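You operate a simulated robot arm through the tools that you are given. There is no shell and no other tool. Be economical: measure what you need, move in short steps, check, and stop when the job is done.

You run a simulated robot arm. Do the job below in one go: nothing can be reset, and whatever is moved stays where it is left.

## Task
Turn the turntable half round, fill the board's mark box with the blue chalk and turn it back.
Fine: lamp on first and off last; the chalk goes back.
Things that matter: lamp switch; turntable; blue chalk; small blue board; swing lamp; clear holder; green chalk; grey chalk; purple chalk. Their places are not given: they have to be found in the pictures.

It is judged by the outcome, as a careful person would: the job done as asked, and still so three seconds after it is handed in. It fails if anything else is knocked over, pushed out of place, dropped, spilled or broken.

## Robot
A 6-joint arm with a two-finger parallel gripper, fixed in place. Base frame: the origin is at the foot of the arm, x ahead of it, y to its left, z up. Lengths are in mm, angles in rad, forces in N, time in s.
Its first joint turns from -1.152 to 1.152 rad. Payload 2.1 kg.
The tool frame sits at the grasp point between the pads (the TCP): z along the fingers, y along the line on which they close. The tips reach 30 mm beyond it. The gripper opens to 94 mm. The fingers are 28 mm wide and 10 mm thick; the gripper's body (50 by 96 mm) begins 55 mm behind the TCP.
Orientation is that of the tool frame in the base frame, as a unit quaternion [w, x, y, z]. With the fingers straight down and closing along the base's y, the tool's x points along the base's -x, its y along +y and its z along -z.

## Interface
- The arm moves only by the tool play_rows. Its argument "commands" is a list of rows, each a list of 3 entries, a list of its own where there are three numbers: the closure, from 0 (fully open) to 1 (shut), then the shift along the tool's x, y, z in cm, then the turn, a rotation vector about the tool's x, y, z in rad. In form: [[fingers, [dx, dy, dz], [rx, ry, rz]], ...]. A call has 1 to 20 rows; each row shifts and turns the commanded pose from where the row before left it, along the tool's axes as they then stand. Rows are played at 5 a second. More than 50 mm and 0.15 rad between two rows, or a gripper value outside its range, and nothing of the call is played. Where a pose cannot be reached the arm comes as near as it can. A force on the tool above 90 N (or 10 N above the force at the start of the call, whichever is more), or a blocked arm, ends the call early, and 0.2 s more pass. Each finger travels about 72 mm/s and halts on what it meets, pressing with about 25 N; the grip force reading is that of the motor and also rises with nothing between the fingers. The clock runs only during rows and for 0.2 s after the last one: add rows that do not move to give the fingers time. It gives the time, the measured TCP pose, the force on the tool (base axes), the opening and the grip force at its end, in the units of the frame above (readings bear some noise).
- Cameras (640 x 400 px; columns grow to the right, rows downward): "scene" is fixed at [34, -349.7, 503.1]; the picture's right is [0.87, -0.49, 0.00], its down [-0.24, -0.42, -0.88] and it looks along [0.43, 0.76, -0.48] (base axes); focal length 257 px, centre (320, 200). "wrist" rides on the gripper at [-37, 0, -58] in the tool frame; the picture's right is [0.00, -1.00, 0.00], its down [0.97, 0.00, -0.24] and it looks along [0.24, 0.00, 0.97] (tool axes); focal length 218 px, centre (320, 200).
- camera(camera): a new picture of that camera. No time passes.
- measure_at(camera, pixels): for up to 12 pixels [column, row] of the newest picture of that camera ("zoom" is the newest enlarged one), the place [x, y, z] in the base frame of the surface seen there, good to about 3 mm, but the place of the scene camera against the robot may be out by one fixed shift of up to 25 mm in any direction. No time passes.
- inspect(camera, box): a new picture of the part [left, top, right, bottom] of that camera's present view, enlarged. No time passes.
- finish_job(): hands the job in; it is judged then, once.

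Keep the steps short. Do not move on a guess: measure, check each grasp and each placing, and mend mistakes. In all there are 80 turns and 38 pictures (those below and enlarged ones count). Leave the gripper open and the arm clear of the work at the hand-in unless told otherwise, and finish with a single line.

The tools are called after "Emit:" as name(argument=value, ...) on one line, values as JSON. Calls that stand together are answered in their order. play_rows: Moves the arm, as the interface text tells. Its arguments: {"type":"object","properties":{"commands":{"type":"array","items":{"type":"array"}}},"required":["commands"]} The other tools are called the same way: camera (camera) takes a picture; measure_at (camera, pixels) gives the place of the surface under pixels of a picture; inspect (camera, box) takes an enlarged picture of a part of a camera's view; finish_job () hands the job in.

At the start:

```text
clock: 0.0
tcp_pos: [235.3, 150.2, 401.6]
orientation: [0.0, 0.0, 1.0, 0.0]
wrist_force: [-0.3, -0.3, -0.9]
opening: 93.9
grip_force: 0.1
```

scene: 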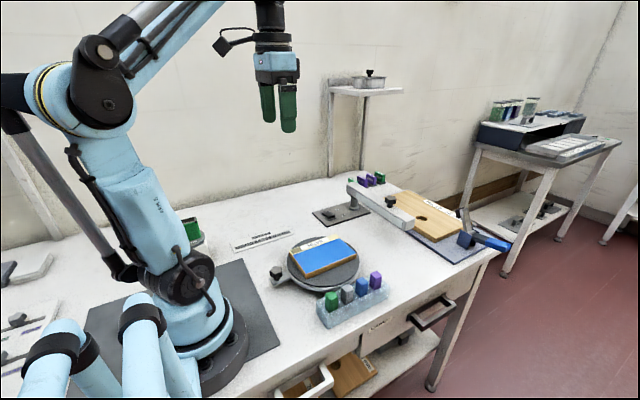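
wrist: 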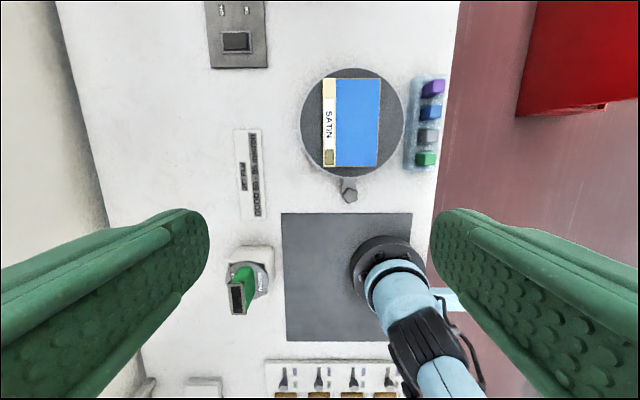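

I start by looking closely at the table from both cameras.

Emit:
inspect(camera="scene", box=[220, 160, 420, 340])

Emit:
inspect(camera="wrist", box=[200, 0, 460, 220])

Emit:
inspect(camera="scene", box=[300, 160, 520, 270])

```text
2.22 times, centred on (320, 250) of scene
```

zoom: 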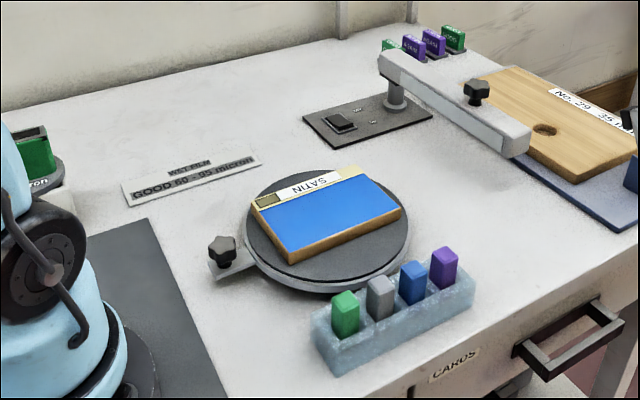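

```text
1.82 times, centred on (330, 110) of wrist
```

zoom: 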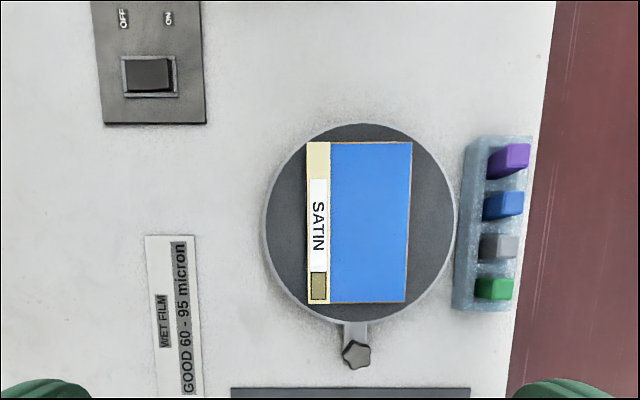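

```text
2.91 times, centred on (410, 215) of scene
```

zoom: 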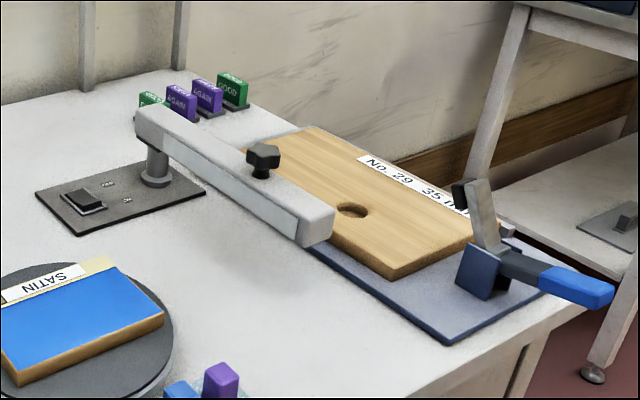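

Measuring the key parts with the wrist camera: switch, labels, turntable, knob, board, mark box, chalks, holder.

Emit:
camera(camera="wrist")

Emit:
measure_at(camera="wrist", pixels=[[229, 41], [245, 41], [220, 60], [349, 189], [329, 158], [324, 81], [378, 81], [377, 165], [353, 70], [305, 125], [403, 125], [350, 174]])

Emit:
measure_at(camera="wrist", pixels=[[434, 88], [431, 112], [428, 135], [426, 159], [412, 80], [442, 80], [404, 168], [436, 168], [300, 230], [345, 197], [430, 183], [270, 40]])

Emit:
measure_at(camera="scene", pixels=[[332, 298], [348, 290], [363, 284], [376, 276], [277, 270], [324, 268], [352, 188], [408, 224], [390, 200], [344, 205], [362, 182], [378, 178]])

```text
32 pictures are left
```

wrist: 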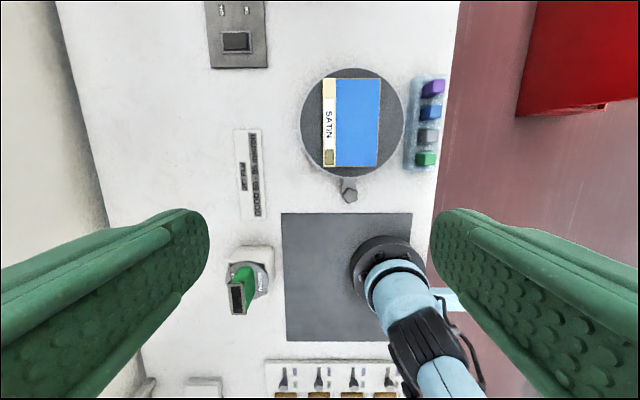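

```text
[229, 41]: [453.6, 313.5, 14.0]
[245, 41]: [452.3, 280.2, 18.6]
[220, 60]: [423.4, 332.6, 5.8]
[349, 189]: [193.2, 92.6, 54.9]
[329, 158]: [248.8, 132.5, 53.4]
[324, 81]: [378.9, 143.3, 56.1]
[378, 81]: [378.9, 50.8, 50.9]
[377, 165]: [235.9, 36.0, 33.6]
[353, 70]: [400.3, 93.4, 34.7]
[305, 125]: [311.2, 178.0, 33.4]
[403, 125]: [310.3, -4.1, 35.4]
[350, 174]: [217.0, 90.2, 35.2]
```

```text
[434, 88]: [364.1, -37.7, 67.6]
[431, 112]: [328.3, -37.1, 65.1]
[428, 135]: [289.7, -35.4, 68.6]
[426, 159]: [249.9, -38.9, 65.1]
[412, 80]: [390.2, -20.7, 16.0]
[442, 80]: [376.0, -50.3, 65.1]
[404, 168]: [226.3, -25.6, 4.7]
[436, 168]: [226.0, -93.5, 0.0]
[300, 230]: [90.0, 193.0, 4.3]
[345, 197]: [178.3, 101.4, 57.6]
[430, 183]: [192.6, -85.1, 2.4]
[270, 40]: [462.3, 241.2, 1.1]
```

```text
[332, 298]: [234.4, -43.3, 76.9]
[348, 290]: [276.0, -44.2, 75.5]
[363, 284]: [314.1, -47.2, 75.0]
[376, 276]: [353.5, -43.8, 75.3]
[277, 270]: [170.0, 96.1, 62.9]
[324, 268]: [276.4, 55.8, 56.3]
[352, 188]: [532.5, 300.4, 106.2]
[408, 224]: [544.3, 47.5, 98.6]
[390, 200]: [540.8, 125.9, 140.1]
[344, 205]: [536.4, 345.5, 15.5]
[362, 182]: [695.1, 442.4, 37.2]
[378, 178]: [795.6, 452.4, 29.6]
```

The wrist camera shows the table at z≈0. That is not the -546 in the text, so I will trust what I measure. The switch is near (453, 297), with ON on the -y side. The turntable centre is near (309, 88) and its knob near (193, 92). I'll move above the switch to look closer.

Emit:
play_rows(commands=[[0, [-2.72, 1.69, 2.5], [0, 0, 0]], [0, [-2.72, 1.69, 2.5], [0, 0, 0]], [0, [-2.72, 1.69, 2.5], [0, 0, 0]], [0, [-2.72, 1.69, 2.5], [0, 0, 0]], [0.5, [-2.72, 1.69, 2.5], [0, 0, 0]], [1, [-2.72, 1.69, 2.5], [0, 0, 0]], [1, [-2.72, 1.69, 2.5], [0, 0, 0]], [1, [-2.72, 1.69, 2.5], [0, 0, 0]], [1, [0, 0, 0], [0, 0, 0]], [1, [0, 0, 0], [0, 0, 0]]])

Emit:
camera(camera="wrist")

```text
clock: 2.2
tcp_pos: [450.6, 282.7, 200.5]
orientation: [0.0, 0.0, 1.0, 0.001]
wrist_force: [-0.2, 0.1, -0.4]
opening: 0.2
grip_force: 24.8
```

```text
31 pictures are left
```

wrist: 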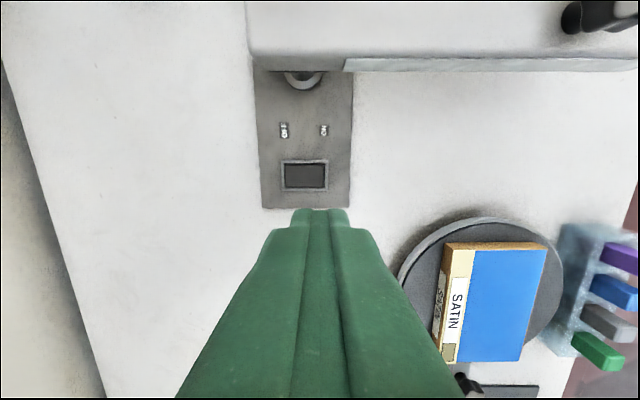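

The switch shows at (305,175) and the lamp arm at the top of the picture. I'll measure them.

Emit:
measure_at(camera="wrist", pixels=[[290, 175], [305, 175], [320, 175], [284, 175], [325, 175], [305, 166], [305, 185], [300, 55], [300, 78], [450, 50], [450, 68], [570, 15]])

Emit:
inspect(camera="wrist", box=[250, 110, 370, 215])

Emit:
measure_at(camera="wrist", pixels=[[480, 222], [402, 280], [562, 260], [445, 350], [453, 352], [443, 345], [444, 360], [450, 247], [547, 247], [616, 260], [610, 292], [604, 322]])

```text
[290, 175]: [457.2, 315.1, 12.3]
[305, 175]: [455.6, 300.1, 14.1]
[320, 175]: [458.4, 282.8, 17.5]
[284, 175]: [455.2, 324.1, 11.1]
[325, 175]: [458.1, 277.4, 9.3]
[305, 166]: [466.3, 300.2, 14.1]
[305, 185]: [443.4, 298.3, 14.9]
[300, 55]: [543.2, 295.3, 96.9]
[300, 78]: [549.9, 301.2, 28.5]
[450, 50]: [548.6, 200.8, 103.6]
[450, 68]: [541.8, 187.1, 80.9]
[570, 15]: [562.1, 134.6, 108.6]
```

```text
3.81 times, centred on (310, 162) of wrist
```

zoom: 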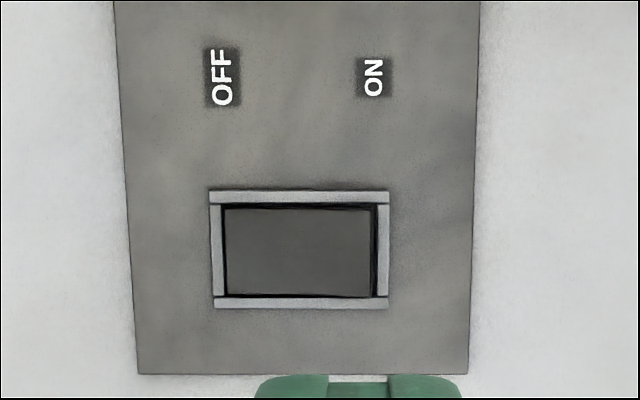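

```text
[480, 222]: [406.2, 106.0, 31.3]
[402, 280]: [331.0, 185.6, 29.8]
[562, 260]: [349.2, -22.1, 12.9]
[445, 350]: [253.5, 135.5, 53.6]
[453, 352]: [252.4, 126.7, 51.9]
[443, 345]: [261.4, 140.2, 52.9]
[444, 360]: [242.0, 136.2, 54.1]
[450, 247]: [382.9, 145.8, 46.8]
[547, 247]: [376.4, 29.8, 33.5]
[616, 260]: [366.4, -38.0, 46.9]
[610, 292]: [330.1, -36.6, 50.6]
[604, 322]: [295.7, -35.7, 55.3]
```

The rocker is centred at (456, 300), with its raised ON end at y≈281 (z≈18). The lamp arm is at x>540, out of the way. I'll go down over the ON half with the fingers shut.

Emit:
play_rows(commands=[[1, [-0.27, 0.3, 3.5], [0, 0, 0]], [1, [-0.27, 0.3, 3.5], [0, 0, 0]], [1, [0, 0, 3.5], [0, 0, 0]], [1, [0, 0, 3.5], [0, 0, 0]], [1, [0, 0, 0], [0, 0, 0]]])

Emit:
inspect(camera="wrist", box=[240, 120, 400, 220])

```text
clock: 3.4
tcp_pos: [463.0, 290.7, 61.9]
orientation: [-0.001, 0.0, 1.0, 0.0]
wrist_force: [0.8, 0.2, 0.3]
opening: 0.2
grip_force: 24.9
```

```text
4.00 times, centred on (320, 170) of wrist
```

zoom: 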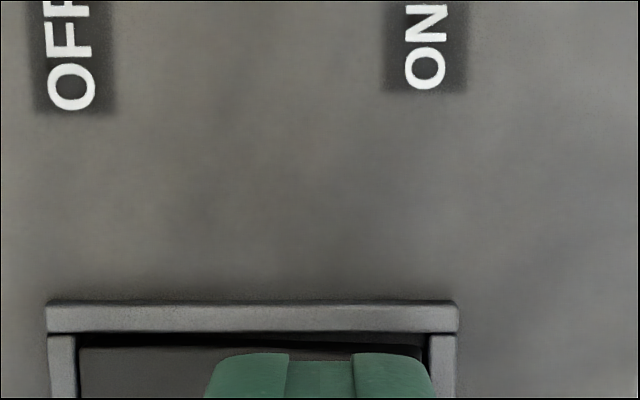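

The fingertips are over the ON half, close to its frame. I'll shift 2 mm in y and 5 mm back in x, then press down in small steps.

Emit:
play_rows(commands=[[1, [0.5, 0.2, 0.3], [0, 0, 0]], [1, [0, 0, 0.3], [0, 0, 0]], [1, [0, 0, 0.3], [0, 0, 0]], [1, [0, 0, 0.3], [0, 0, 0]], [1, [0, 0, 0.2], [0, 0, 0]], [1, [0, 0, 0.2], [0, 0, 0]], [1, [0, 0, 0.2], [0, 0, 0]], [1, [0, 0, 0.2], [0, 0, 0]]])

```text
clock: 5.2
tcp_pos: [455.3, 292.8, 44.4]
orientation: [0.0, 0.0, 1.0, 0.001]
wrist_force: [-3.8, 1.0, 75.1]
opening: 0.2
grip_force: 24.1
```

The tool pressed with 75 N and the tips got down to z≈14. I'll rise and look at the rocker.

Emit:
play_rows(commands=[[1, [0, 0, -1], [0, 0, 0]], [1, [0, 0, -4], [0, 0, 0]], [1, [0, 0, -4.5], [0, 0, 0]], [1, [0, 0, -4], [0, 0, 0]], [1, [0, 0, 0], [0, 0, 0]]])

Emit:
inspect(camera="wrist", box=[240, 100, 400, 220])

Emit:
camera(camera="scene")

```text
clock: 6.4
tcp_pos: [455.0, 290.8, 176.5]
orientation: [0.0, 0.0, 1.0, -0.001]
wrist_force: [-1.0, 0.9, 0.0]
opening: 0.3
grip_force: 24.9
```

```text
3.33 times, centred on (320, 160) of wrist
```

zoom: 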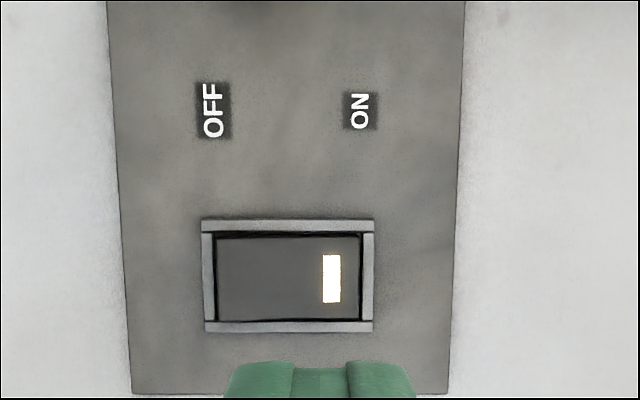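

```text
27 pictures are left
```

scene: 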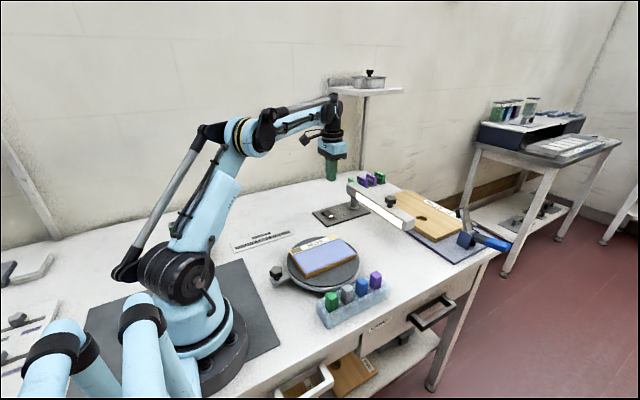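

The rocker now shows its lit bar at the ON end and the lamp strip glows, so the lamp is on. Next I'll move above the turntable knob, around (192, 93).

Emit:
play_rows(commands=[[1, [3.25, -2.47, -0.4], [0, 0, 0]], [1, [3.25, -2.47, -0.4], [0, 0, 0]], [1, [3.25, -2.47, -0.4], [0, 0, 0]], [1, [3.25, -2.47, -0.4], [0, 0, 0]], [0.5, [3.25, -2.47, 0], [0, 0, 0]], [0.3, [3.25, -2.47, 0], [0, 0, 0]], [0.3, [3.25, -2.47, 0], [0, 0, 0]], [0.3, [3.25, -2.47, 0], [0, 0, 0]], [0.3, [0, 0, 0], [0, 0, 0]], [0.3, [0, 0, 0], [0, 0, 0]]])

Emit:
camera(camera="wrist")

```text
clock: 8.6
tcp_pos: [190.5, 93.4, 194.4]
orientation: [0.0, 0.0, 1.0, 0.0]
wrist_force: [-0.6, 0.0, -0.7]
opening: 65.7
grip_force: 0.0
```

```text
26 pictures are left
```

wrist: 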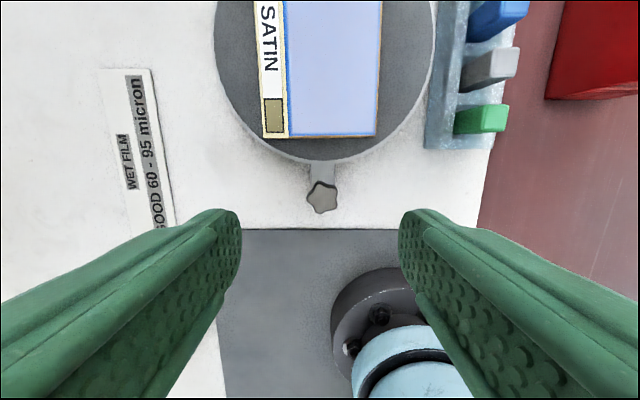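

I'll measure the knob, tab, mark box and chalks from here.

Emit:
measure_at(camera="wrist", pixels=[[322, 197], [310, 197], [334, 197], [322, 185], [322, 209], [323, 170], [274, 115], [265, 98], [283, 98], [284, 132], [265, 132], [323, 155]])

Emit:
measure_at(camera="wrist", pixels=[[494, 118], [503, 65], [510, 15], [458, 125], [470, 125], [443, 100], [428, 100], [440, 150], [445, 140], [490, 90], [485, 132], [460, 85]])

Emit:
inspect(camera="wrist", box=[250, 80, 390, 220])

```text
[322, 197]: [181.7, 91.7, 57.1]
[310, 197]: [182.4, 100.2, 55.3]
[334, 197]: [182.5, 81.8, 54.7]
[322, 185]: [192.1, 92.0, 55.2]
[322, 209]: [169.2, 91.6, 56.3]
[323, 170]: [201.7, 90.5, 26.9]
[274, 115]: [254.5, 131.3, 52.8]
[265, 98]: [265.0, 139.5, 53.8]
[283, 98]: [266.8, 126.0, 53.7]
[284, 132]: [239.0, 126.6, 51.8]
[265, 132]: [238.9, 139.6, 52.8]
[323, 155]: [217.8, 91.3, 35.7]
```

```text
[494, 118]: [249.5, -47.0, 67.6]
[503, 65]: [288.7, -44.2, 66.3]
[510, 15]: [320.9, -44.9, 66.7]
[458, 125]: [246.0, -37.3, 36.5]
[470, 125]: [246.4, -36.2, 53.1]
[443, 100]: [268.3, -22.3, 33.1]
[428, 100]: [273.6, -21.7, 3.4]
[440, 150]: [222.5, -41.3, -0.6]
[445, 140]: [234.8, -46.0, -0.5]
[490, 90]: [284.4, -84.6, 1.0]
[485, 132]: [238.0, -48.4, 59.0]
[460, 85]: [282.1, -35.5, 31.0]
```

```text
2.86 times, centred on (320, 150) of wrist
```

zoom: 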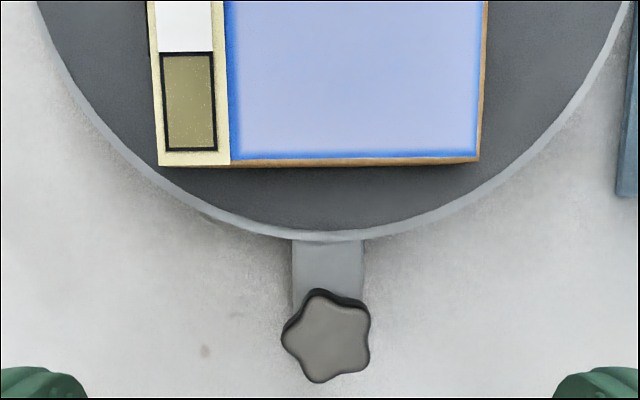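

The knob is centred at (182, 91.5), top z≈56, about 26 mm across, with its tab at z≈27. I'll lower the open fingers around it.

Emit:
play_rows(commands=[[0.3, [0.4, -0.1, 3], [0, 0, 0]], [0.3, [0.4, -0.1, 3], [0, 0, 0]], [0.3, [0, 0, 3], [0, 0, 0]], [0.3, [0, 0, 2.5], [0, 0, 0]], [0.3, [0, 0, 1.6], [0, 0, 0]], [0.3, [0, 0, 0], [0, 0, 0]]])

Emit:
camera(camera="wrist")

```text
clock: 10.0
tcp_pos: [188.3, 92.0, 63.4]
orientation: [0.0, 0.0, 1.0, 0.0]
wrist_force: [-0.3, 0.1, 0.3]
opening: 65.9
grip_force: 0.1
```

```text
24 pictures are left
```

wrist: 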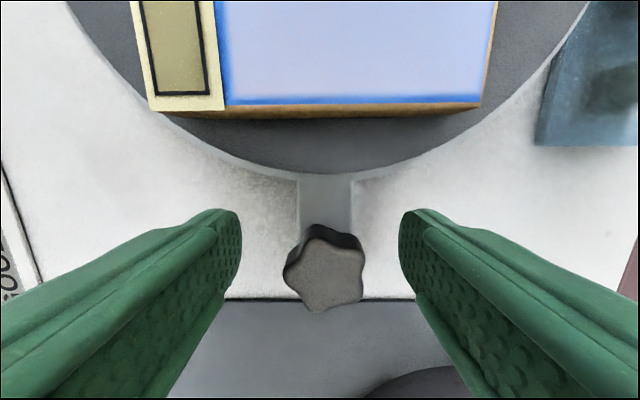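

Emit:
measure_at(camera="wrist", pixels=[[328, 277], [328, 255], [325, 305], [290, 275], [360, 275], [230, 225], [410, 225], [325, 200]])

Emit:
play_rows(commands=[[0.3, [0, 0, 0], [0, 0, 0]]])

```text
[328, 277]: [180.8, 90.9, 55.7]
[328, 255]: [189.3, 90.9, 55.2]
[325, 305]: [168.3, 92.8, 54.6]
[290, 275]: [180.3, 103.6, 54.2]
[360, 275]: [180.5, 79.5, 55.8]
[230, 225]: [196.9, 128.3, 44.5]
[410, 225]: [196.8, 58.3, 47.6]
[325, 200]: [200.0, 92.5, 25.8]
```

```text
clock: 10.4
tcp_pos: [188.6, 91.9, 64.5]
orientation: [-0.001, 0.0, 1.0, 0.0]
wrist_force: [0.1, -0.4, -0.7]
opening: 65.9
grip_force: 0.1
```

The knob centre is (181, 91.5) and the TCP is at x≈188. I'll shift 6 mm back and close gently on the knob.

Emit:
play_rows(commands=[[0.3, [0.6, 0, 0.1], [0, 0, 0]], [0.5, [0, 0, 0], [0, 0, 0]], [0.8, [0, 0, 0], [0, 0, 0]], [0.8, [0, 0, 0], [0, 0, 0]], [0.8, [0, 0, 0], [0, 0, 0]]])

```text
clock: 11.6
tcp_pos: [182.0, 92.4, 63.1]
orientation: [0.0, 0.0, 1.0, 0.0]
wrist_force: [-4.4, -2.2, 0.9]
opening: 28.8
grip_force: 45.6
```

The knob is gripped, opening 28.8. I'll try a first small turn clockwise from above, towards +y and away from the chalk holder.

Emit:
play_rows(commands=[[0.8, [-0.03, 0.64, 0], [0, 0, 0.05]], [0.8, [-0.094, 1.276, 0], [0, 0, 0.1]], [0.8, [-0.094, 1.276, 0], [0, 0, 0.1]], [0.8, [0, 0, 0], [0, 0, 0]]])

Emit:
camera(camera="wrist")

```text
clock: 12.6
tcp_pos: [185.8, 124.8, 59.9]
orientation: [0.001, 0.126, 0.992, 0.001]
wrist_force: [3.4, -3.5, 77.6]
opening: 28.8
grip_force: 45.5
```

```text
23 pictures are left
```

wrist: 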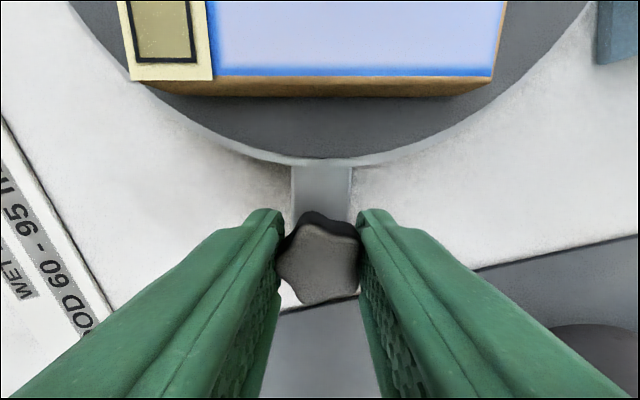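

The turntable turns with the knob. The upward force is 77 N because the tips are pressing on the tab, so I'll raise a little and read again.

Emit:
play_rows(commands=[[0.8, [0, 0, -0.2], [0, 0, 0]], [0.8, [0, 0, -0.2], [0, 0, 0]], [0.8, [0, 0, 0], [0, 0, 0]]])

```text
clock: 13.4
tcp_pos: [185.3, 123.8, 63.2]
orientation: [-0.001, 0.125, 0.992, 0.001]
wrist_force: [3.6, -5.6, -33.6]
opening: 28.9
grip_force: 45.4
```

Emit:
play_rows(commands=[[0.8, [-0.094, 1.276, 0.05], [0, 0, 0.1]], [0.8, [-0.094, 1.276, 0], [0, 0, 0.1]], [0.8, [-0.094, 1.276, 0], [0, 0, 0.1]], [0.8, [0, 0, 0], [0, 0, 0]]])

```text
clock: 14.4
tcp_pos: [200.3, 160.8, 63.4]
orientation: [-0.001, 0.272, 0.962, -0.001]
wrist_force: [-7.8, -1.2, -15.2]
opening: 28.6
grip_force: 44.7
```

Emit:
play_rows(commands=[[0.8, [-0.094, 1.276, 0], [0, 0, 0.1]], [0.8, [-0.094, 1.276, 0], [0, 0, 0.1]], [0.8, [-0.094, 1.276, 0], [0, 0, 0.1]], [0.8, [-0.094, 1.276, 0], [0, 0, 0.1]], [0.8, [-0.094, 1.276, 0], [0, 0, 0.1]], [0.8, [0, 0, 0], [0, 0, 0]]])

```text
clock: 15.8
tcp_pos: [244.7, 204.5, 63.8]
orientation: [0.0, 0.503, 0.864, 0.0]
wrist_force: [-2.8, 3.7, -35.4]
opening: 29.0
grip_force: 45.5
```

Emit:
play_rows(commands=[[0.8, [-0.094, 1.276, 0.1], [0, 0, 0.1]], [0.8, [-0.094, 1.276, 0], [0, 0, 0.1]], [0.8, [-0.094, 1.276, 0], [0, 0, 0.1]], [0.8, [-0.094, 1.276, 0], [0, 0, 0.1]], [0.8, [-0.094, 1.276, 0], [0, 0, 0.1]], [0.8, [0, 0, 0], [0, 0, 0]]])

Emit:
camera(camera="wrist")

```text
clock: 17.2
tcp_pos: [309.2, 215.8, 64.8]
orientation: [0.002, 0.702, 0.712, -0.002]
wrist_force: [-0.3, -2.9, 0.1]
opening: 28.8
grip_force: 45.2
```

```text
22 pictures are left
```

wrist: 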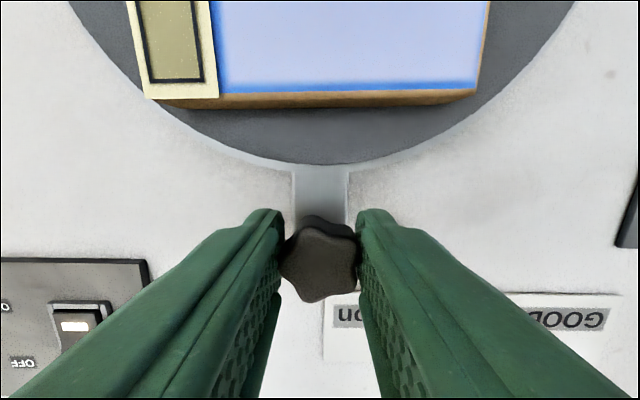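

It is a quarter turn round and going well. I'll carry on.

Emit:
play_rows(commands=[[0.8, [-0.094, 1.276, 0], [0, 0, 0.1]], [0.8, [-0.094, 1.276, 0], [0, 0, 0.1]], [0.8, [-0.094, 1.276, 0], [0, 0, 0.1]], [0.8, [-0.094, 1.276, 0], [0, 0, 0.1]], [0.8, [-0.094, 1.276, 0], [0, 0, 0.1]], [0.8, [0, 0, 0], [0, 0, 0]]])

```text
clock: 18.6
tcp_pos: [370.3, 199.9, 63.2]
orientation: [-0.001, 0.855, 0.519, 0.002]
wrist_force: [-4.0, 3.5, 26.0]
opening: 28.7
grip_force: 44.9
```

Emit:
play_rows(commands=[[0.8, [-0.094, 1.276, -0.1], [0, 0, 0.1]], [0.8, [-0.094, 1.276, 0], [0, 0, 0.1]], [0.8, [-0.094, 1.276, 0], [0, 0, 0.1]], [0.8, [-0.094, 1.276, 0], [0, 0, 0.1]], [0.8, [-0.094, 1.276, 0], [0, 0, 0.1]], [0.8, [0, 0, 0], [0, 0, 0]]])

```text
clock: 20.0
tcp_pos: [415.3, 158.9, 64.7]
orientation: [0.0, 0.957, 0.29, -0.001]
wrist_force: [1.9, 4.7, -35.6]
opening: 28.9
grip_force: 45.6
```

Emit:
play_rows(commands=[[0.8, [-0.094, 1.276, 0.05], [0, 0, 0.1]], [0.8, [-0.094, 1.276, 0], [0, 0, 0.1]], [0.8, [-0.094, 1.276, 0], [0, 0, 0.1]], [0.8, [-0.094, 1.276, 0], [0, 0, 0.1]], [0.8, [-0.094, 1.276, 0], [0, 0, 0.1]], [0.8, [-0.08, 1.14, 0], [0, 0, 0.089]], [0.8, [0, 0, 0], [0, 0, 0]]])

Emit:
camera(camera="wrist")

```text
clock: 20.9
tcp_pos: [439.4, 87.6, 61.7]
orientation: [-0.035, 0.988, 0.15, -0.006]
wrist_force: [-1.9, 8.7, -3.2]
opening: 31.1
grip_force: 10.8
out of reach, approached as far as the arm can: row 2, 3, 4
stopped in row 4: the force on the tool passed its limit (the readings are from after the stop); the commanded pose is now the measured one
```

```text
21 pictures are left
```

wrist: 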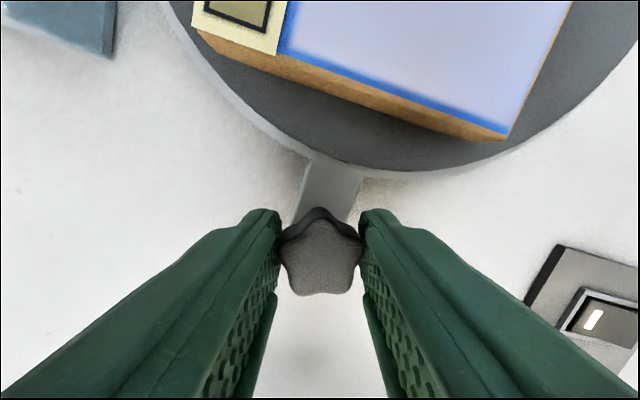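

The wrist yaw has reached its limit, but the knob is at (439, 88), which is about half round. I'll open the fingers, lift clear and check.

Emit:
play_rows(commands=[[0.6, [0, 0, 0], [0, 0, 0]], [0.3, [0, 0, 0], [0, 0, 0]], [0.3, [0, 0, -1], [0, 0, 0]], [0.3, [0, 0, -3], [0, 0, 0]], [0.3, [0, 0, -4], [0, 0, 0]], [0.3, [0, 0, -4], [0, 0, -0.15]], [0.3, [0, 0, -2], [0, 0, -0.15]], [0.3, [0, 0, 0], [0, 0, 0]]])

Emit:
camera(camera="wrist")

```text
clock: 22.7
tcp_pos: [444.5, 77.2, 203.0]
orientation: [-0.033, 0.955, 0.295, 0.0]
wrist_force: [0.0, -0.2, 0.3]
opening: 65.8
grip_force: 0.0
```

```text
20 pictures are left
```

wrist: 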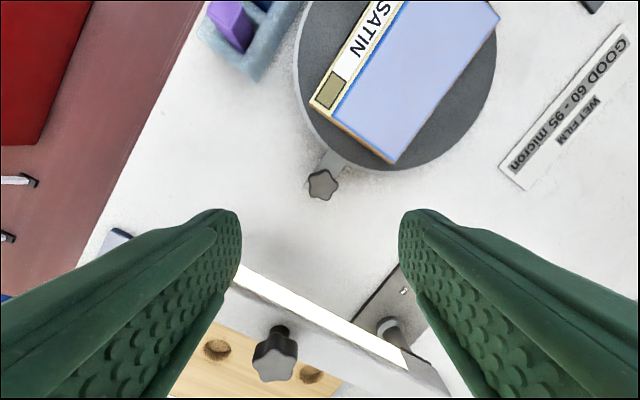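

Emit:
measure_at(camera="wrist", pixels=[[322, 184], [328, 163], [328, 91], [327, 71], [343, 80], [330, 109], [316, 98], [310, 103], [396, 161], [498, 18], [407, 5], [335, 155]])

Emit:
inspect(camera="wrist", box=[280, 40, 420, 200])

```text
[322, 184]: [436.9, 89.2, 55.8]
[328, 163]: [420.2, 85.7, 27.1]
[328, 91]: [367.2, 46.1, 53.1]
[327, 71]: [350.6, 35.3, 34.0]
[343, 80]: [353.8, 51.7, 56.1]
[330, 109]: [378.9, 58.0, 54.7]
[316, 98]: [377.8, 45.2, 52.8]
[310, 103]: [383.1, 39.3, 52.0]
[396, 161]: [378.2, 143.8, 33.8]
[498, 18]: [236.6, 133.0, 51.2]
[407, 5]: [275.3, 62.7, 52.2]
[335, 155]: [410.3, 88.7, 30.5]
```

```text
2.50 times, centred on (350, 120) of wrist
```

zoom: 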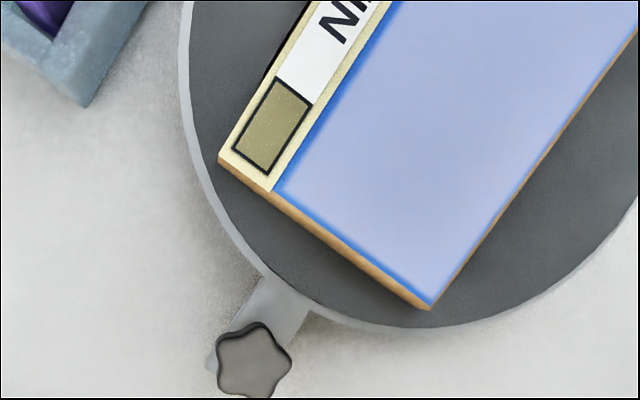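

The turntable is half round: the knob went from (181, 91.5) to (437, 89) and the mark box is now near (366, 46). The tool is slightly tilted, so I'll straighten it and unwind the yaw in place, well above everything.

Emit:
play_rows(commands=[[0.3, [0, 0, -1], [-0.063, -0.019, 0]], [0.3, [0, 0, 0], [0, 0, -0.15]], [0.3, [0, 0, 0], [0, 0, -0.15]], [0.3, [0, 0, 0], [0, 0, -0.15]], [0.3, [0, 0, 0], [0, 0, -0.15]], [0.3, [0, 0, 0], [0, 0, -0.15]], [0.3, [0, 0, 0], [0, 0, -0.15]], [0.3, [0, 0, 0], [0, 0, -0.15]], [0.3, [0, 0, 0], [0, 0, -0.15]], [0.3, [0, 0, 0], [0, 0, -0.15]], [0.3, [0, 0, 0], [0, 0, -0.15]], [0.3, [0, 0, 0], [0, 0, -0.15]], [0.3, [0, 0, 0], [0, 0, -0.15]], [0.3, [0, 0, 0], [0, 0, -0.15]], [0.3, [0, 0, 0], [0, 0, -0.15]], [0.3, [0, 0, 0], [0, 0, -0.15]], [0.3, [0, 0, 0], [0, 0, -0.15]], [0.3, [0, 0, 0], [0, 0, -0.1426]], [0.3, [0, 0, 0], [0, 0, 0]]])

```text
clock: 26.7
tcp_pos: [442.5, 78.7, 212.6]
orientation: [-0.001, -0.002, 1.0, 0.001]
wrist_force: [-0.4, -0.1, 0.3]
opening: 65.5
grip_force: 0.1
```

The tool is straight again. Now I'll move over the blue chalk, around (326, -44).

Emit:
play_rows(commands=[[0.4, [2.8, -3.07, 1.2], [0, 0, 0]], [0.4, [2.8, -3.07, 1.2], [0, 0, 0]], [0.4, [2.8, -3.07, 1.2], [0, 0, 0]], [0.4, [2.8, -3.07, 1.2], [0, 0, 0]], [0.4, [0, 0, 0], [0, 0, 0]]])

Emit:
camera(camera="wrist")

```text
clock: 27.9
tcp_pos: [331.9, -43.7, 164.1]
orientation: [0.0, 0.0, 1.0, 0.001]
wrist_force: [-0.2, -0.1, 0.5]
opening: 56.4
grip_force: 0.0
```

```text
18 pictures are left
```

wrist: 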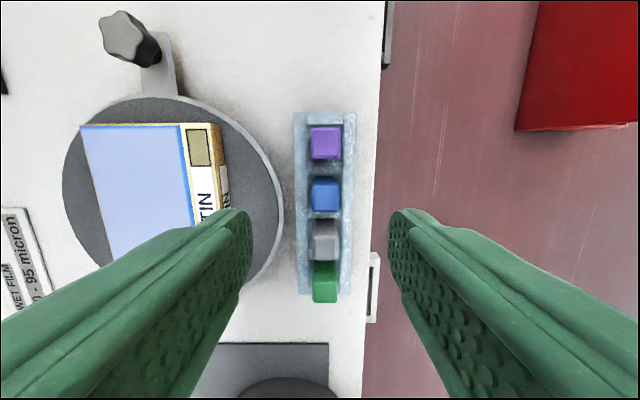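

I have a good view of the chalks and the mark box. I'll zoom in and measure.

Emit:
inspect(camera="wrist", box=[180, 100, 380, 225])

Emit:
measure_at(camera="wrist", pixels=[[326, 193], [314, 193], [338, 193], [326, 184], [326, 203], [326, 150], [326, 240], [301, 193], [348, 193], [188, 131], [209, 131], [188, 165]])

Emit:
measure_at(camera="wrist", pixels=[[209, 165], [199, 147], [219, 125], [219, 160], [183, 125], [80, 127], [150, 128], [326, 224], [326, 166], [326, 290], [120, 35], [283, 215]])

```text
3.20 times, centred on (280, 162) of wrist
```

zoom: 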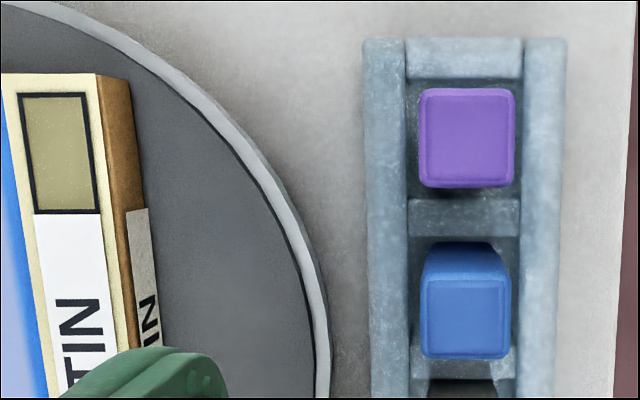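

```text
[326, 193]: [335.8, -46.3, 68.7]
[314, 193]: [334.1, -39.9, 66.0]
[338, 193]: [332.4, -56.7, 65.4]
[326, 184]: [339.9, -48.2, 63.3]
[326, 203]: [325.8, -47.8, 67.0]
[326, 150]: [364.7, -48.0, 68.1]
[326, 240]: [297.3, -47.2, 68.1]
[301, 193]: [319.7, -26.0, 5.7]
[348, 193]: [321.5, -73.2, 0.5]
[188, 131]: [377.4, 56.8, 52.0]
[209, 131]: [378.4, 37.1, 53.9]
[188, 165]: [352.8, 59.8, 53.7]
```

```text
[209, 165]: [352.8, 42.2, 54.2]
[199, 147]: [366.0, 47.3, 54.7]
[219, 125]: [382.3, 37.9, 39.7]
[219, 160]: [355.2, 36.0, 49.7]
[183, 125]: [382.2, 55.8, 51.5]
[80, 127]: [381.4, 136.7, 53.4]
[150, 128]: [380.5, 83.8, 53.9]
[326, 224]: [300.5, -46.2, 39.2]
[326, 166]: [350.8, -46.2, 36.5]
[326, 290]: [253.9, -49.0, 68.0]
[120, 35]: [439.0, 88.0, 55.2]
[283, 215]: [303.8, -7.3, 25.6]
```

Relative to the TCP, the blue chalk (17 mm square, top z≈67) is at dx -1.4 and dy -4.5. The holder rails top out at z≈37. I'll go down to TCP z≈73, so the tips stay above the rails.

Emit:
play_rows(commands=[[0.4, [0.14, -0.45, 2.5], [0, 0, 0]], [0.4, [0, 0, 2.5], [0, 0, 0]], [0.4, [0, 0, 2.5], [0, 0, 0]], [0.4, [0, 0, 1.6], [0, 0, 0]], [0.4, [0, 0, 0], [0, 0, 0]]])

Emit:
camera(camera="wrist")

```text
clock: 29.1
tcp_pos: [328.8, -50.2, 73.2]
orientation: [-0.002, 0.001, 1.0, 0.0]
wrist_force: [0.2, 0.3, -0.1]
opening: 56.1
grip_force: 0.1
```

```text
16 pictures are left
```

wrist: 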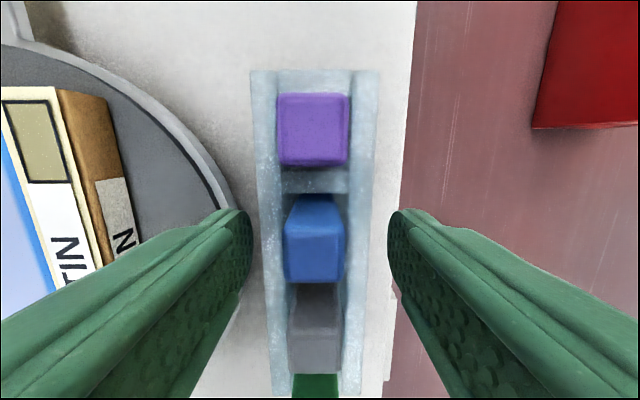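

The chalk is centred between the fingers, so I'll close on it.

Emit:
play_rows(commands=[[0.6, [0, 0, 0], [0, 0, 0]], [0.8, [0, 0, 0], [0, 0, 0]], [1, [0, 0, 0], [0, 0, 0]], [1, [0, 0, 0], [0, 0, 0]]])

```text
clock: 30.1
tcp_pos: [327.8, -50.1, 74.7]
orientation: [-0.001, 0.0, 1.0, 0.0]
wrist_force: [-0.1, 0.8, -0.2]
opening: 19.7
grip_force: 25.1
```

It is gripped at 19.7 mm. I'll lift straight up and look.

Emit:
play_rows(commands=[[1, [0, 0, -1], [0, 0, 0]], [1, [0, 0, -2.5], [0, 0, 0]], [1, [0, 0, -2.5], [0, 0, 0]], [1, [0, 0, -2.5], [0, 0, 0]], [1, [0, 0, 0], [0, 0, 0]]])

Emit:
inspect(camera="scene", box=[280, 190, 440, 310])

```text
clock: 31.3
tcp_pos: [326.8, -50.2, 156.8]
orientation: [-0.002, 0.0, 1.0, 0.001]
wrist_force: [0.4, 0.4, -0.3]
opening: 19.8
grip_force: 25.2
```

```text
3.33 times, centred on (360, 250) of scene
```

zoom: 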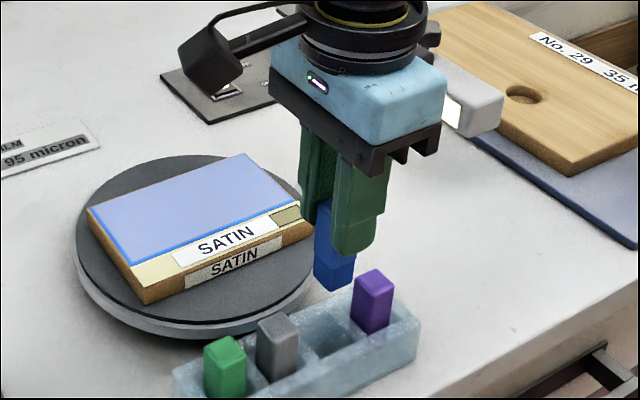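

The chalk is held. I'll measure its bottom edge against the fingertip in the same picture.

Emit:
measure_at(camera="zoom", pixels=[[335, 284], [320, 275], [349, 284], [322, 215], [350, 250], [355, 256], [338, 262], [290, 213], [275, 212], [370, 275], [240, 345]])

```text
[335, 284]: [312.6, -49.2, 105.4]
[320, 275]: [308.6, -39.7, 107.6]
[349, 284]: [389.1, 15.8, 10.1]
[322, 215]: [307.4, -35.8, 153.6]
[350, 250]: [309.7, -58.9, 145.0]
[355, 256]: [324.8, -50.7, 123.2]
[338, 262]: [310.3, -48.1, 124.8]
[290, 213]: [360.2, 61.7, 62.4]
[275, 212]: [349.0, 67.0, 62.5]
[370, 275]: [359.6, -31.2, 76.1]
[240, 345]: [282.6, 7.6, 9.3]
```

The chalk bottom sits about 61 mm below the TCP, so it should touch the board near TCP z≈114. I'll move over the mark box, staying above it.

Emit:
play_rows(commands=[[1, [-1.2, 3.17, 0], [0, 0, 0]], [1, [-1.2, 3.17, 0], [0, 0, 0]], [1, [-1.2, 3.16, 0], [0, 0, 0]], [1, [0, 0, 1.5], [0, 0, 0]], [1, [0, 0, 1.2], [0, 0, 0]], [1, [0, 0, 0], [0, 0, 0]]])

Emit:
camera(camera="wrist")

Emit:
inspect(camera="scene", box=[300, 200, 400, 275])

```text
clock: 32.7
tcp_pos: [365.0, 43.6, 131.0]
orientation: [-0.001, 0.0, 1.0, 0.0]
wrist_force: [-0.2, 1.0, -0.7]
opening: 19.8
grip_force: 25.3
```

```text
14 pictures are left
```

wrist: 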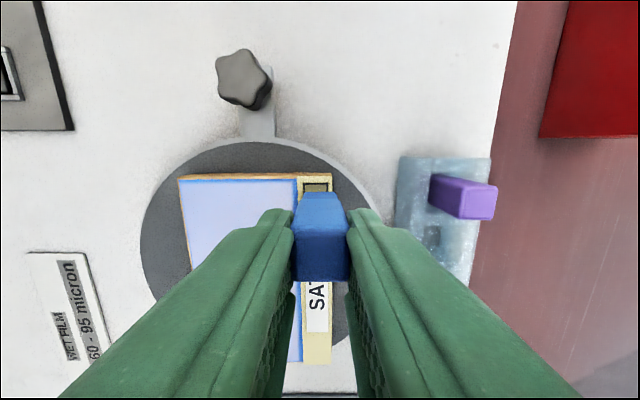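

```text
5.33 times, centred on (350, 238) of scene
```

zoom: 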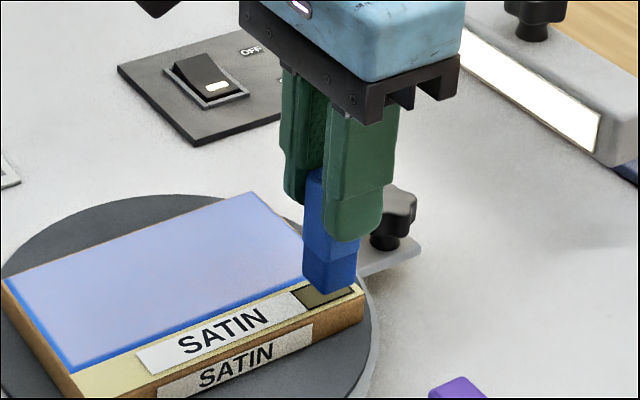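

I need the alignment more exactly, so I'll zoom on the chalk tip and box in the wrist view.

Emit:
inspect(camera="wrist", box=[270, 165, 370, 230])

```text
6.15 times, centred on (320, 198) of wrist
```

zoom: 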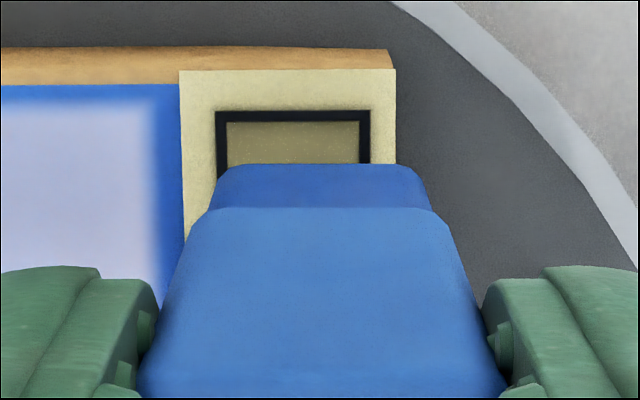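

The chalk tip is centred at TCP y. The box centre is 2.8 mm further in +y, and the box spans x≈353..379. I'll shift +2.8 mm and go down in fine steps until contact.

Emit:
play_rows(commands=[[1, [0, 0.28, 0.8], [0, 0, 0]], [1, [0, 0, 0.3], [0, 0, 0]], [1, [0, 0, 0.1], [0, 0, 0]], [1, [0, 0, 0], [0, 0, 0]]])

```text
clock: 33.7
tcp_pos: [366.3, 48.6, 118.6]
orientation: [0.001, 0.0, 1.0, 0.002]
wrist_force: [-0.4, 2.3, 22.1]
opening: 20.0
grip_force: 24.7
```

It touched at 22 N with TCP z≈118.6. I'll ease off slightly and rub along x within the box.

Emit:
play_rows(commands=[[1, [0, 0, -0.02], [0, 0, 0]], [1, [-0.15, 0, 0], [0, 0, 0]], [1, [0.19, 0, 0], [0, 0, 0]], [1, [0.19, 0, 0], [0, 0, 0]], [1, [0.19, 0, 0], [0, 0, 0]], [1, [0.19, 0, 0], [0, 0, 0]], [1, [0, 0, 0], [0, 0, 0]]])

```text
clock: 35.3
tcp_pos: [357.9, 48.4, 118.5]
orientation: [-0.001, 0.0, 1.0, 0.001]
wrist_force: [0.1, -0.3, -0.6]
opening: 19.7
grip_force: 25.1
```

The force has dropped to zero. I'll lift and look at what has been marked.

Emit:
play_rows(commands=[[1, [0, 0, -1.2], [0, 0, 0]], [1, [3, 0, -1.5], [0, 0, 0]], [1, [2, 0, 0], [0, 0, 0]], [1, [0, 0, 0], [0, 0, 0]]])

Emit:
inspect(camera="wrist", box=[250, 60, 390, 200])

```text
clock: 36.3
tcp_pos: [309.4, 47.4, 148.9]
orientation: [-0.001, 0.0, 1.0, 0.001]
wrist_force: [-0.5, 0.0, -0.2]
opening: 19.7
grip_force: 24.3
```

```text
2.86 times, centred on (320, 130) of wrist
```

zoom: 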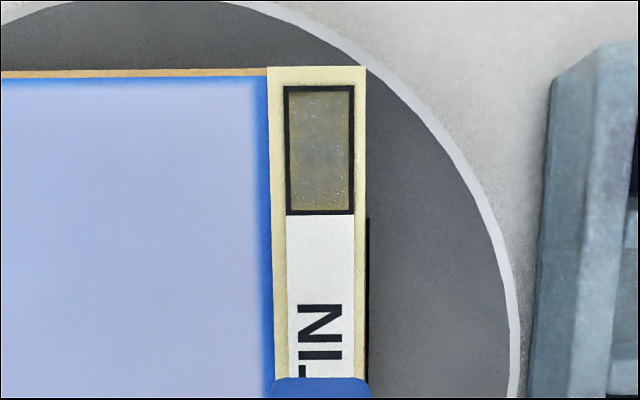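

There is a faint blue-grey tint in the middle of the box, so it needs firmer, repeated strokes. I'll go back down at the near end.

Emit:
play_rows(commands=[[1, [-3, 0, 0], [0, 0, 0]], [1, [-2, 0, 1.5], [0, 0, 0]], [1, [0, 0, 1.1], [0, 0, 0]], [1, [0, 0, 0.1], [0, 0, 0]], [1, [0, 0, 0.05], [0, 0, 0]], [1, [0, 0, 0], [0, 0, 0]]])

```text
clock: 37.7
tcp_pos: [358.9, 48.2, 118.7]
orientation: [0.0, 0.0, 1.0, 0.001]
wrist_force: [0.6, 0.1, 2.5]
opening: 19.7
grip_force: 25.3
```

Emit:
play_rows(commands=[[1, [0, 0, 0.05], [0, 0, 0]], [1, [-0.19, 0, 0], [0, 0, 0]], [1, [-0.19, 0, 0], [0, 0, 0]], [1, [-0.19, 0, 0], [0, 0, 0]], [1, [-0.19, 0, 0], [0, 0, 0]], [1, [0.19, 0, 0], [0, 0, 0]], [1, [0.19, 0, 0], [0, 0, 0]], [1, [0.19, 0, 0], [0, 0, 0]], [1, [0.19, 0, 0], [0, 0, 0]]])

```text
clock: 39.7
tcp_pos: [360.2, 47.4, 118.5]
orientation: [0.0, 0.0, 1.0, 0.001]
wrist_force: [3.3, -1.7, 7.7]
opening: 19.5
grip_force: 24.6
```

Contact is steady at 8 N. I'll press slightly more and make several passes over the length of the box.

Emit:
play_rows(commands=[[1, [0, 0, 0.03], [0, 0, 0]], [1, [-0.25, 0, 0], [0, 0, 0]], [1, [-0.25, 0, 0], [0, 0, 0]], [1, [-0.26, 0, 0], [0, 0, 0]], [1, [0.25, 0, 0], [0, 0, 0]], [1, [0.25, 0, 0], [0, 0, 0]], [1, [0.26, 0, 0], [0, 0, 0]], [1, [-0.25, 0, 0], [0, 0, 0]], [1, [-0.25, 0, 0], [0, 0, 0]], [1, [-0.26, 0, 0], [0, 0, 0]], [1, [0.25, 0, 0], [0, 0, 0]], [1, [0.25, 0, 0], [0, 0, 0]], [1, [0.26, 0, 0], [0, 0, 0]], [1, [0, 0, 0], [0, 0, 0]]])

Emit:
play_rows(commands=[[1, [0, 0, -1.2], [0, 0, 0]], [1, [3, 0, -1.5], [0, 0, 0]], [1, [2, 0, 0], [0, 0, 0]], [1, [0, 0, 0], [0, 0, 0]]])

Emit:
inspect(camera="wrist", box=[250, 60, 390, 200])

```text
clock: 42.7
tcp_pos: [359.2, 47.9, 119.0]
orientation: [0.0, 0.0, 1.0, 0.001]
wrist_force: [12.0, -2.0, 36.1]
opening: 19.7
grip_force: 24.7
```

```text
clock: 43.7
tcp_pos: [306.8, 48.0, 145.6]
orientation: [-0.001, 0.0, 1.0, 0.001]
wrist_force: [0.2, 0.3, -0.6]
opening: 19.6
grip_force: 24.9
```

```text
2.86 times, centred on (320, 130) of wrist
```

zoom: 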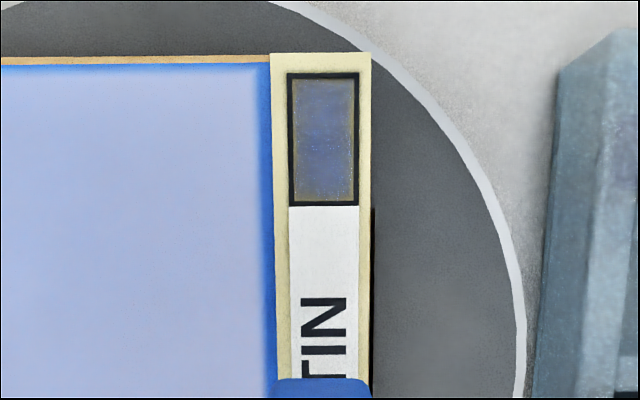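

The fill is growing, but the edges lag, especially the near end and the -y side. I'll go on with slightly longer strokes and small y offsets.

Emit:
play_rows(commands=[[1, [-3, 0, 0], [0, 0, 0]], [1, [-2, -0.06, 1.5], [0, 0, 0]], [1, [0.1, 0, 1.1], [0, 0, 0]], [1, [0, 0, 0.08], [0, 0, 0]], [1, [-0.3, 0, 0], [0, 0, 0]], [1, [-0.3, 0, 0], [0, 0, 0]], [1, [-0.3, 0, 0], [0, 0, 0]], [1, [0.3, 0, 0], [0, 0, 0]], [1, [0.35, 0, 0], [0, 0, 0]], [1, [0.35, 0, 0], [0, 0, 0]], [1, [-0.35, 0, 0], [0, 0, 0]], [1, [-0.35, 0, 0], [0, 0, 0]], [1, [-0.3, 0, 0], [0, 0, 0]], [1, [0.3, 0, 0], [0, 0, 0]], [1, [0.35, 0, 0], [0, 0, 0]], [1, [0.35, 0, 0], [0, 0, 0]], [1, [0, 0, 0], [0, 0, 0]]])

```text
clock: 47.3
tcp_pos: [356.8, 49.7, 117.9]
orientation: [0.0, 0.0, 1.0, 0.001]
wrist_force: [0.6, 0.1, -0.2]
opening: 19.9
grip_force: 25.0
```

Contact is lost again at this end. I'll press down in half-millimetre steps and read the force.

Emit:
play_rows(commands=[[1, [-0.05, 0, 0.05], [0, 0, 0]], [1, [0, 0, 0], [0, 0, 0]]])

```text
clock: 47.9
tcp_pos: [357.2, 48.5, 119.1]
orientation: [-0.001, 0.0, 1.0, 0.001]
wrist_force: [-2.8, 3.5, 14.2]
opening: 19.5
grip_force: 24.5
```

Emit:
play_rows(commands=[[1, [-0.3, 0, 0.02], [0, 0, 0]], [1, [-0.35, 0, 0], [0, 0, 0]], [1, [-0.35, 0, 0], [0, 0, 0]], [1, [0.35, 0, 0], [0, 0, 0]], [1, [0.35, 0, 0], [0, 0, 0]], [1, [0.3, 0, 0], [0, 0, 0]], [1, [-0.3, 0, 0], [0, 0, 0]], [1, [-0.35, 0, 0], [0, 0, 0]], [1, [-0.35, 0, 0], [0, 0, 0]], [1, [0.35, 0, 0], [0, 0, 0]], [1, [0.35, 0, 0], [0, 0, 0]], [1, [0.3, 0, 0], [0, 0, 0]], [1, [-0.3, 0, 0], [0, 0, 0]], [1, [-0.35, 0, 0], [0, 0, 0]], [1, [-0.35, 0, 0], [0, 0, 0]], [1, [0.35, 0, 0], [0, 0, 0]], [1, [0.35, 0, 0], [0, 0, 0]], [1, [0.3, 0, 0], [0, 0, 0]], [1, [0, 0, 0], [0, 0, 0]]])

Emit:
play_rows(commands=[[1, [0, 0, -1.2], [0, 0, 0]], [1, [3, 0, -1.5], [0, 0, 0]], [1, [2, 0, 0], [0, 0, 0]], [1, [0, 0, 0], [0, 0, 0]]])

Emit:
inspect(camera="wrist", box=[270, 70, 370, 150])

```text
clock: 51.9
tcp_pos: [357.0, 47.7, 118.3]
orientation: [0.001, 0.0, 1.0, 0.001]
wrist_force: [4.9, -2.0, 15.1]
opening: 19.7
grip_force: 24.9
```

```text
clock: 52.9
tcp_pos: [308.7, 46.0, 143.8]
orientation: [-0.001, 0.001, 1.0, 0.001]
wrist_force: [0.3, -0.1, -0.3]
opening: 20.0
grip_force: 25.5
```

```text
5.00 times, centred on (320, 110) of wrist
```

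zoom: 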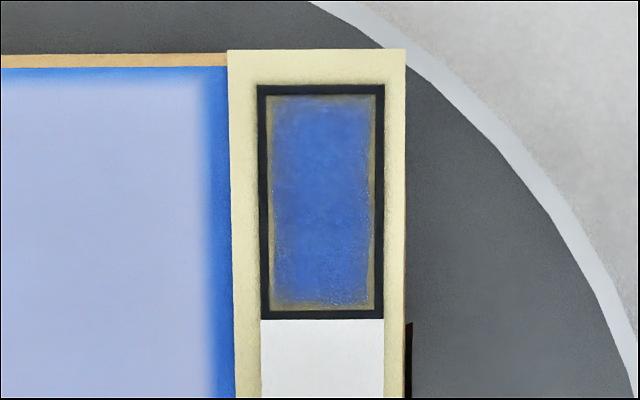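

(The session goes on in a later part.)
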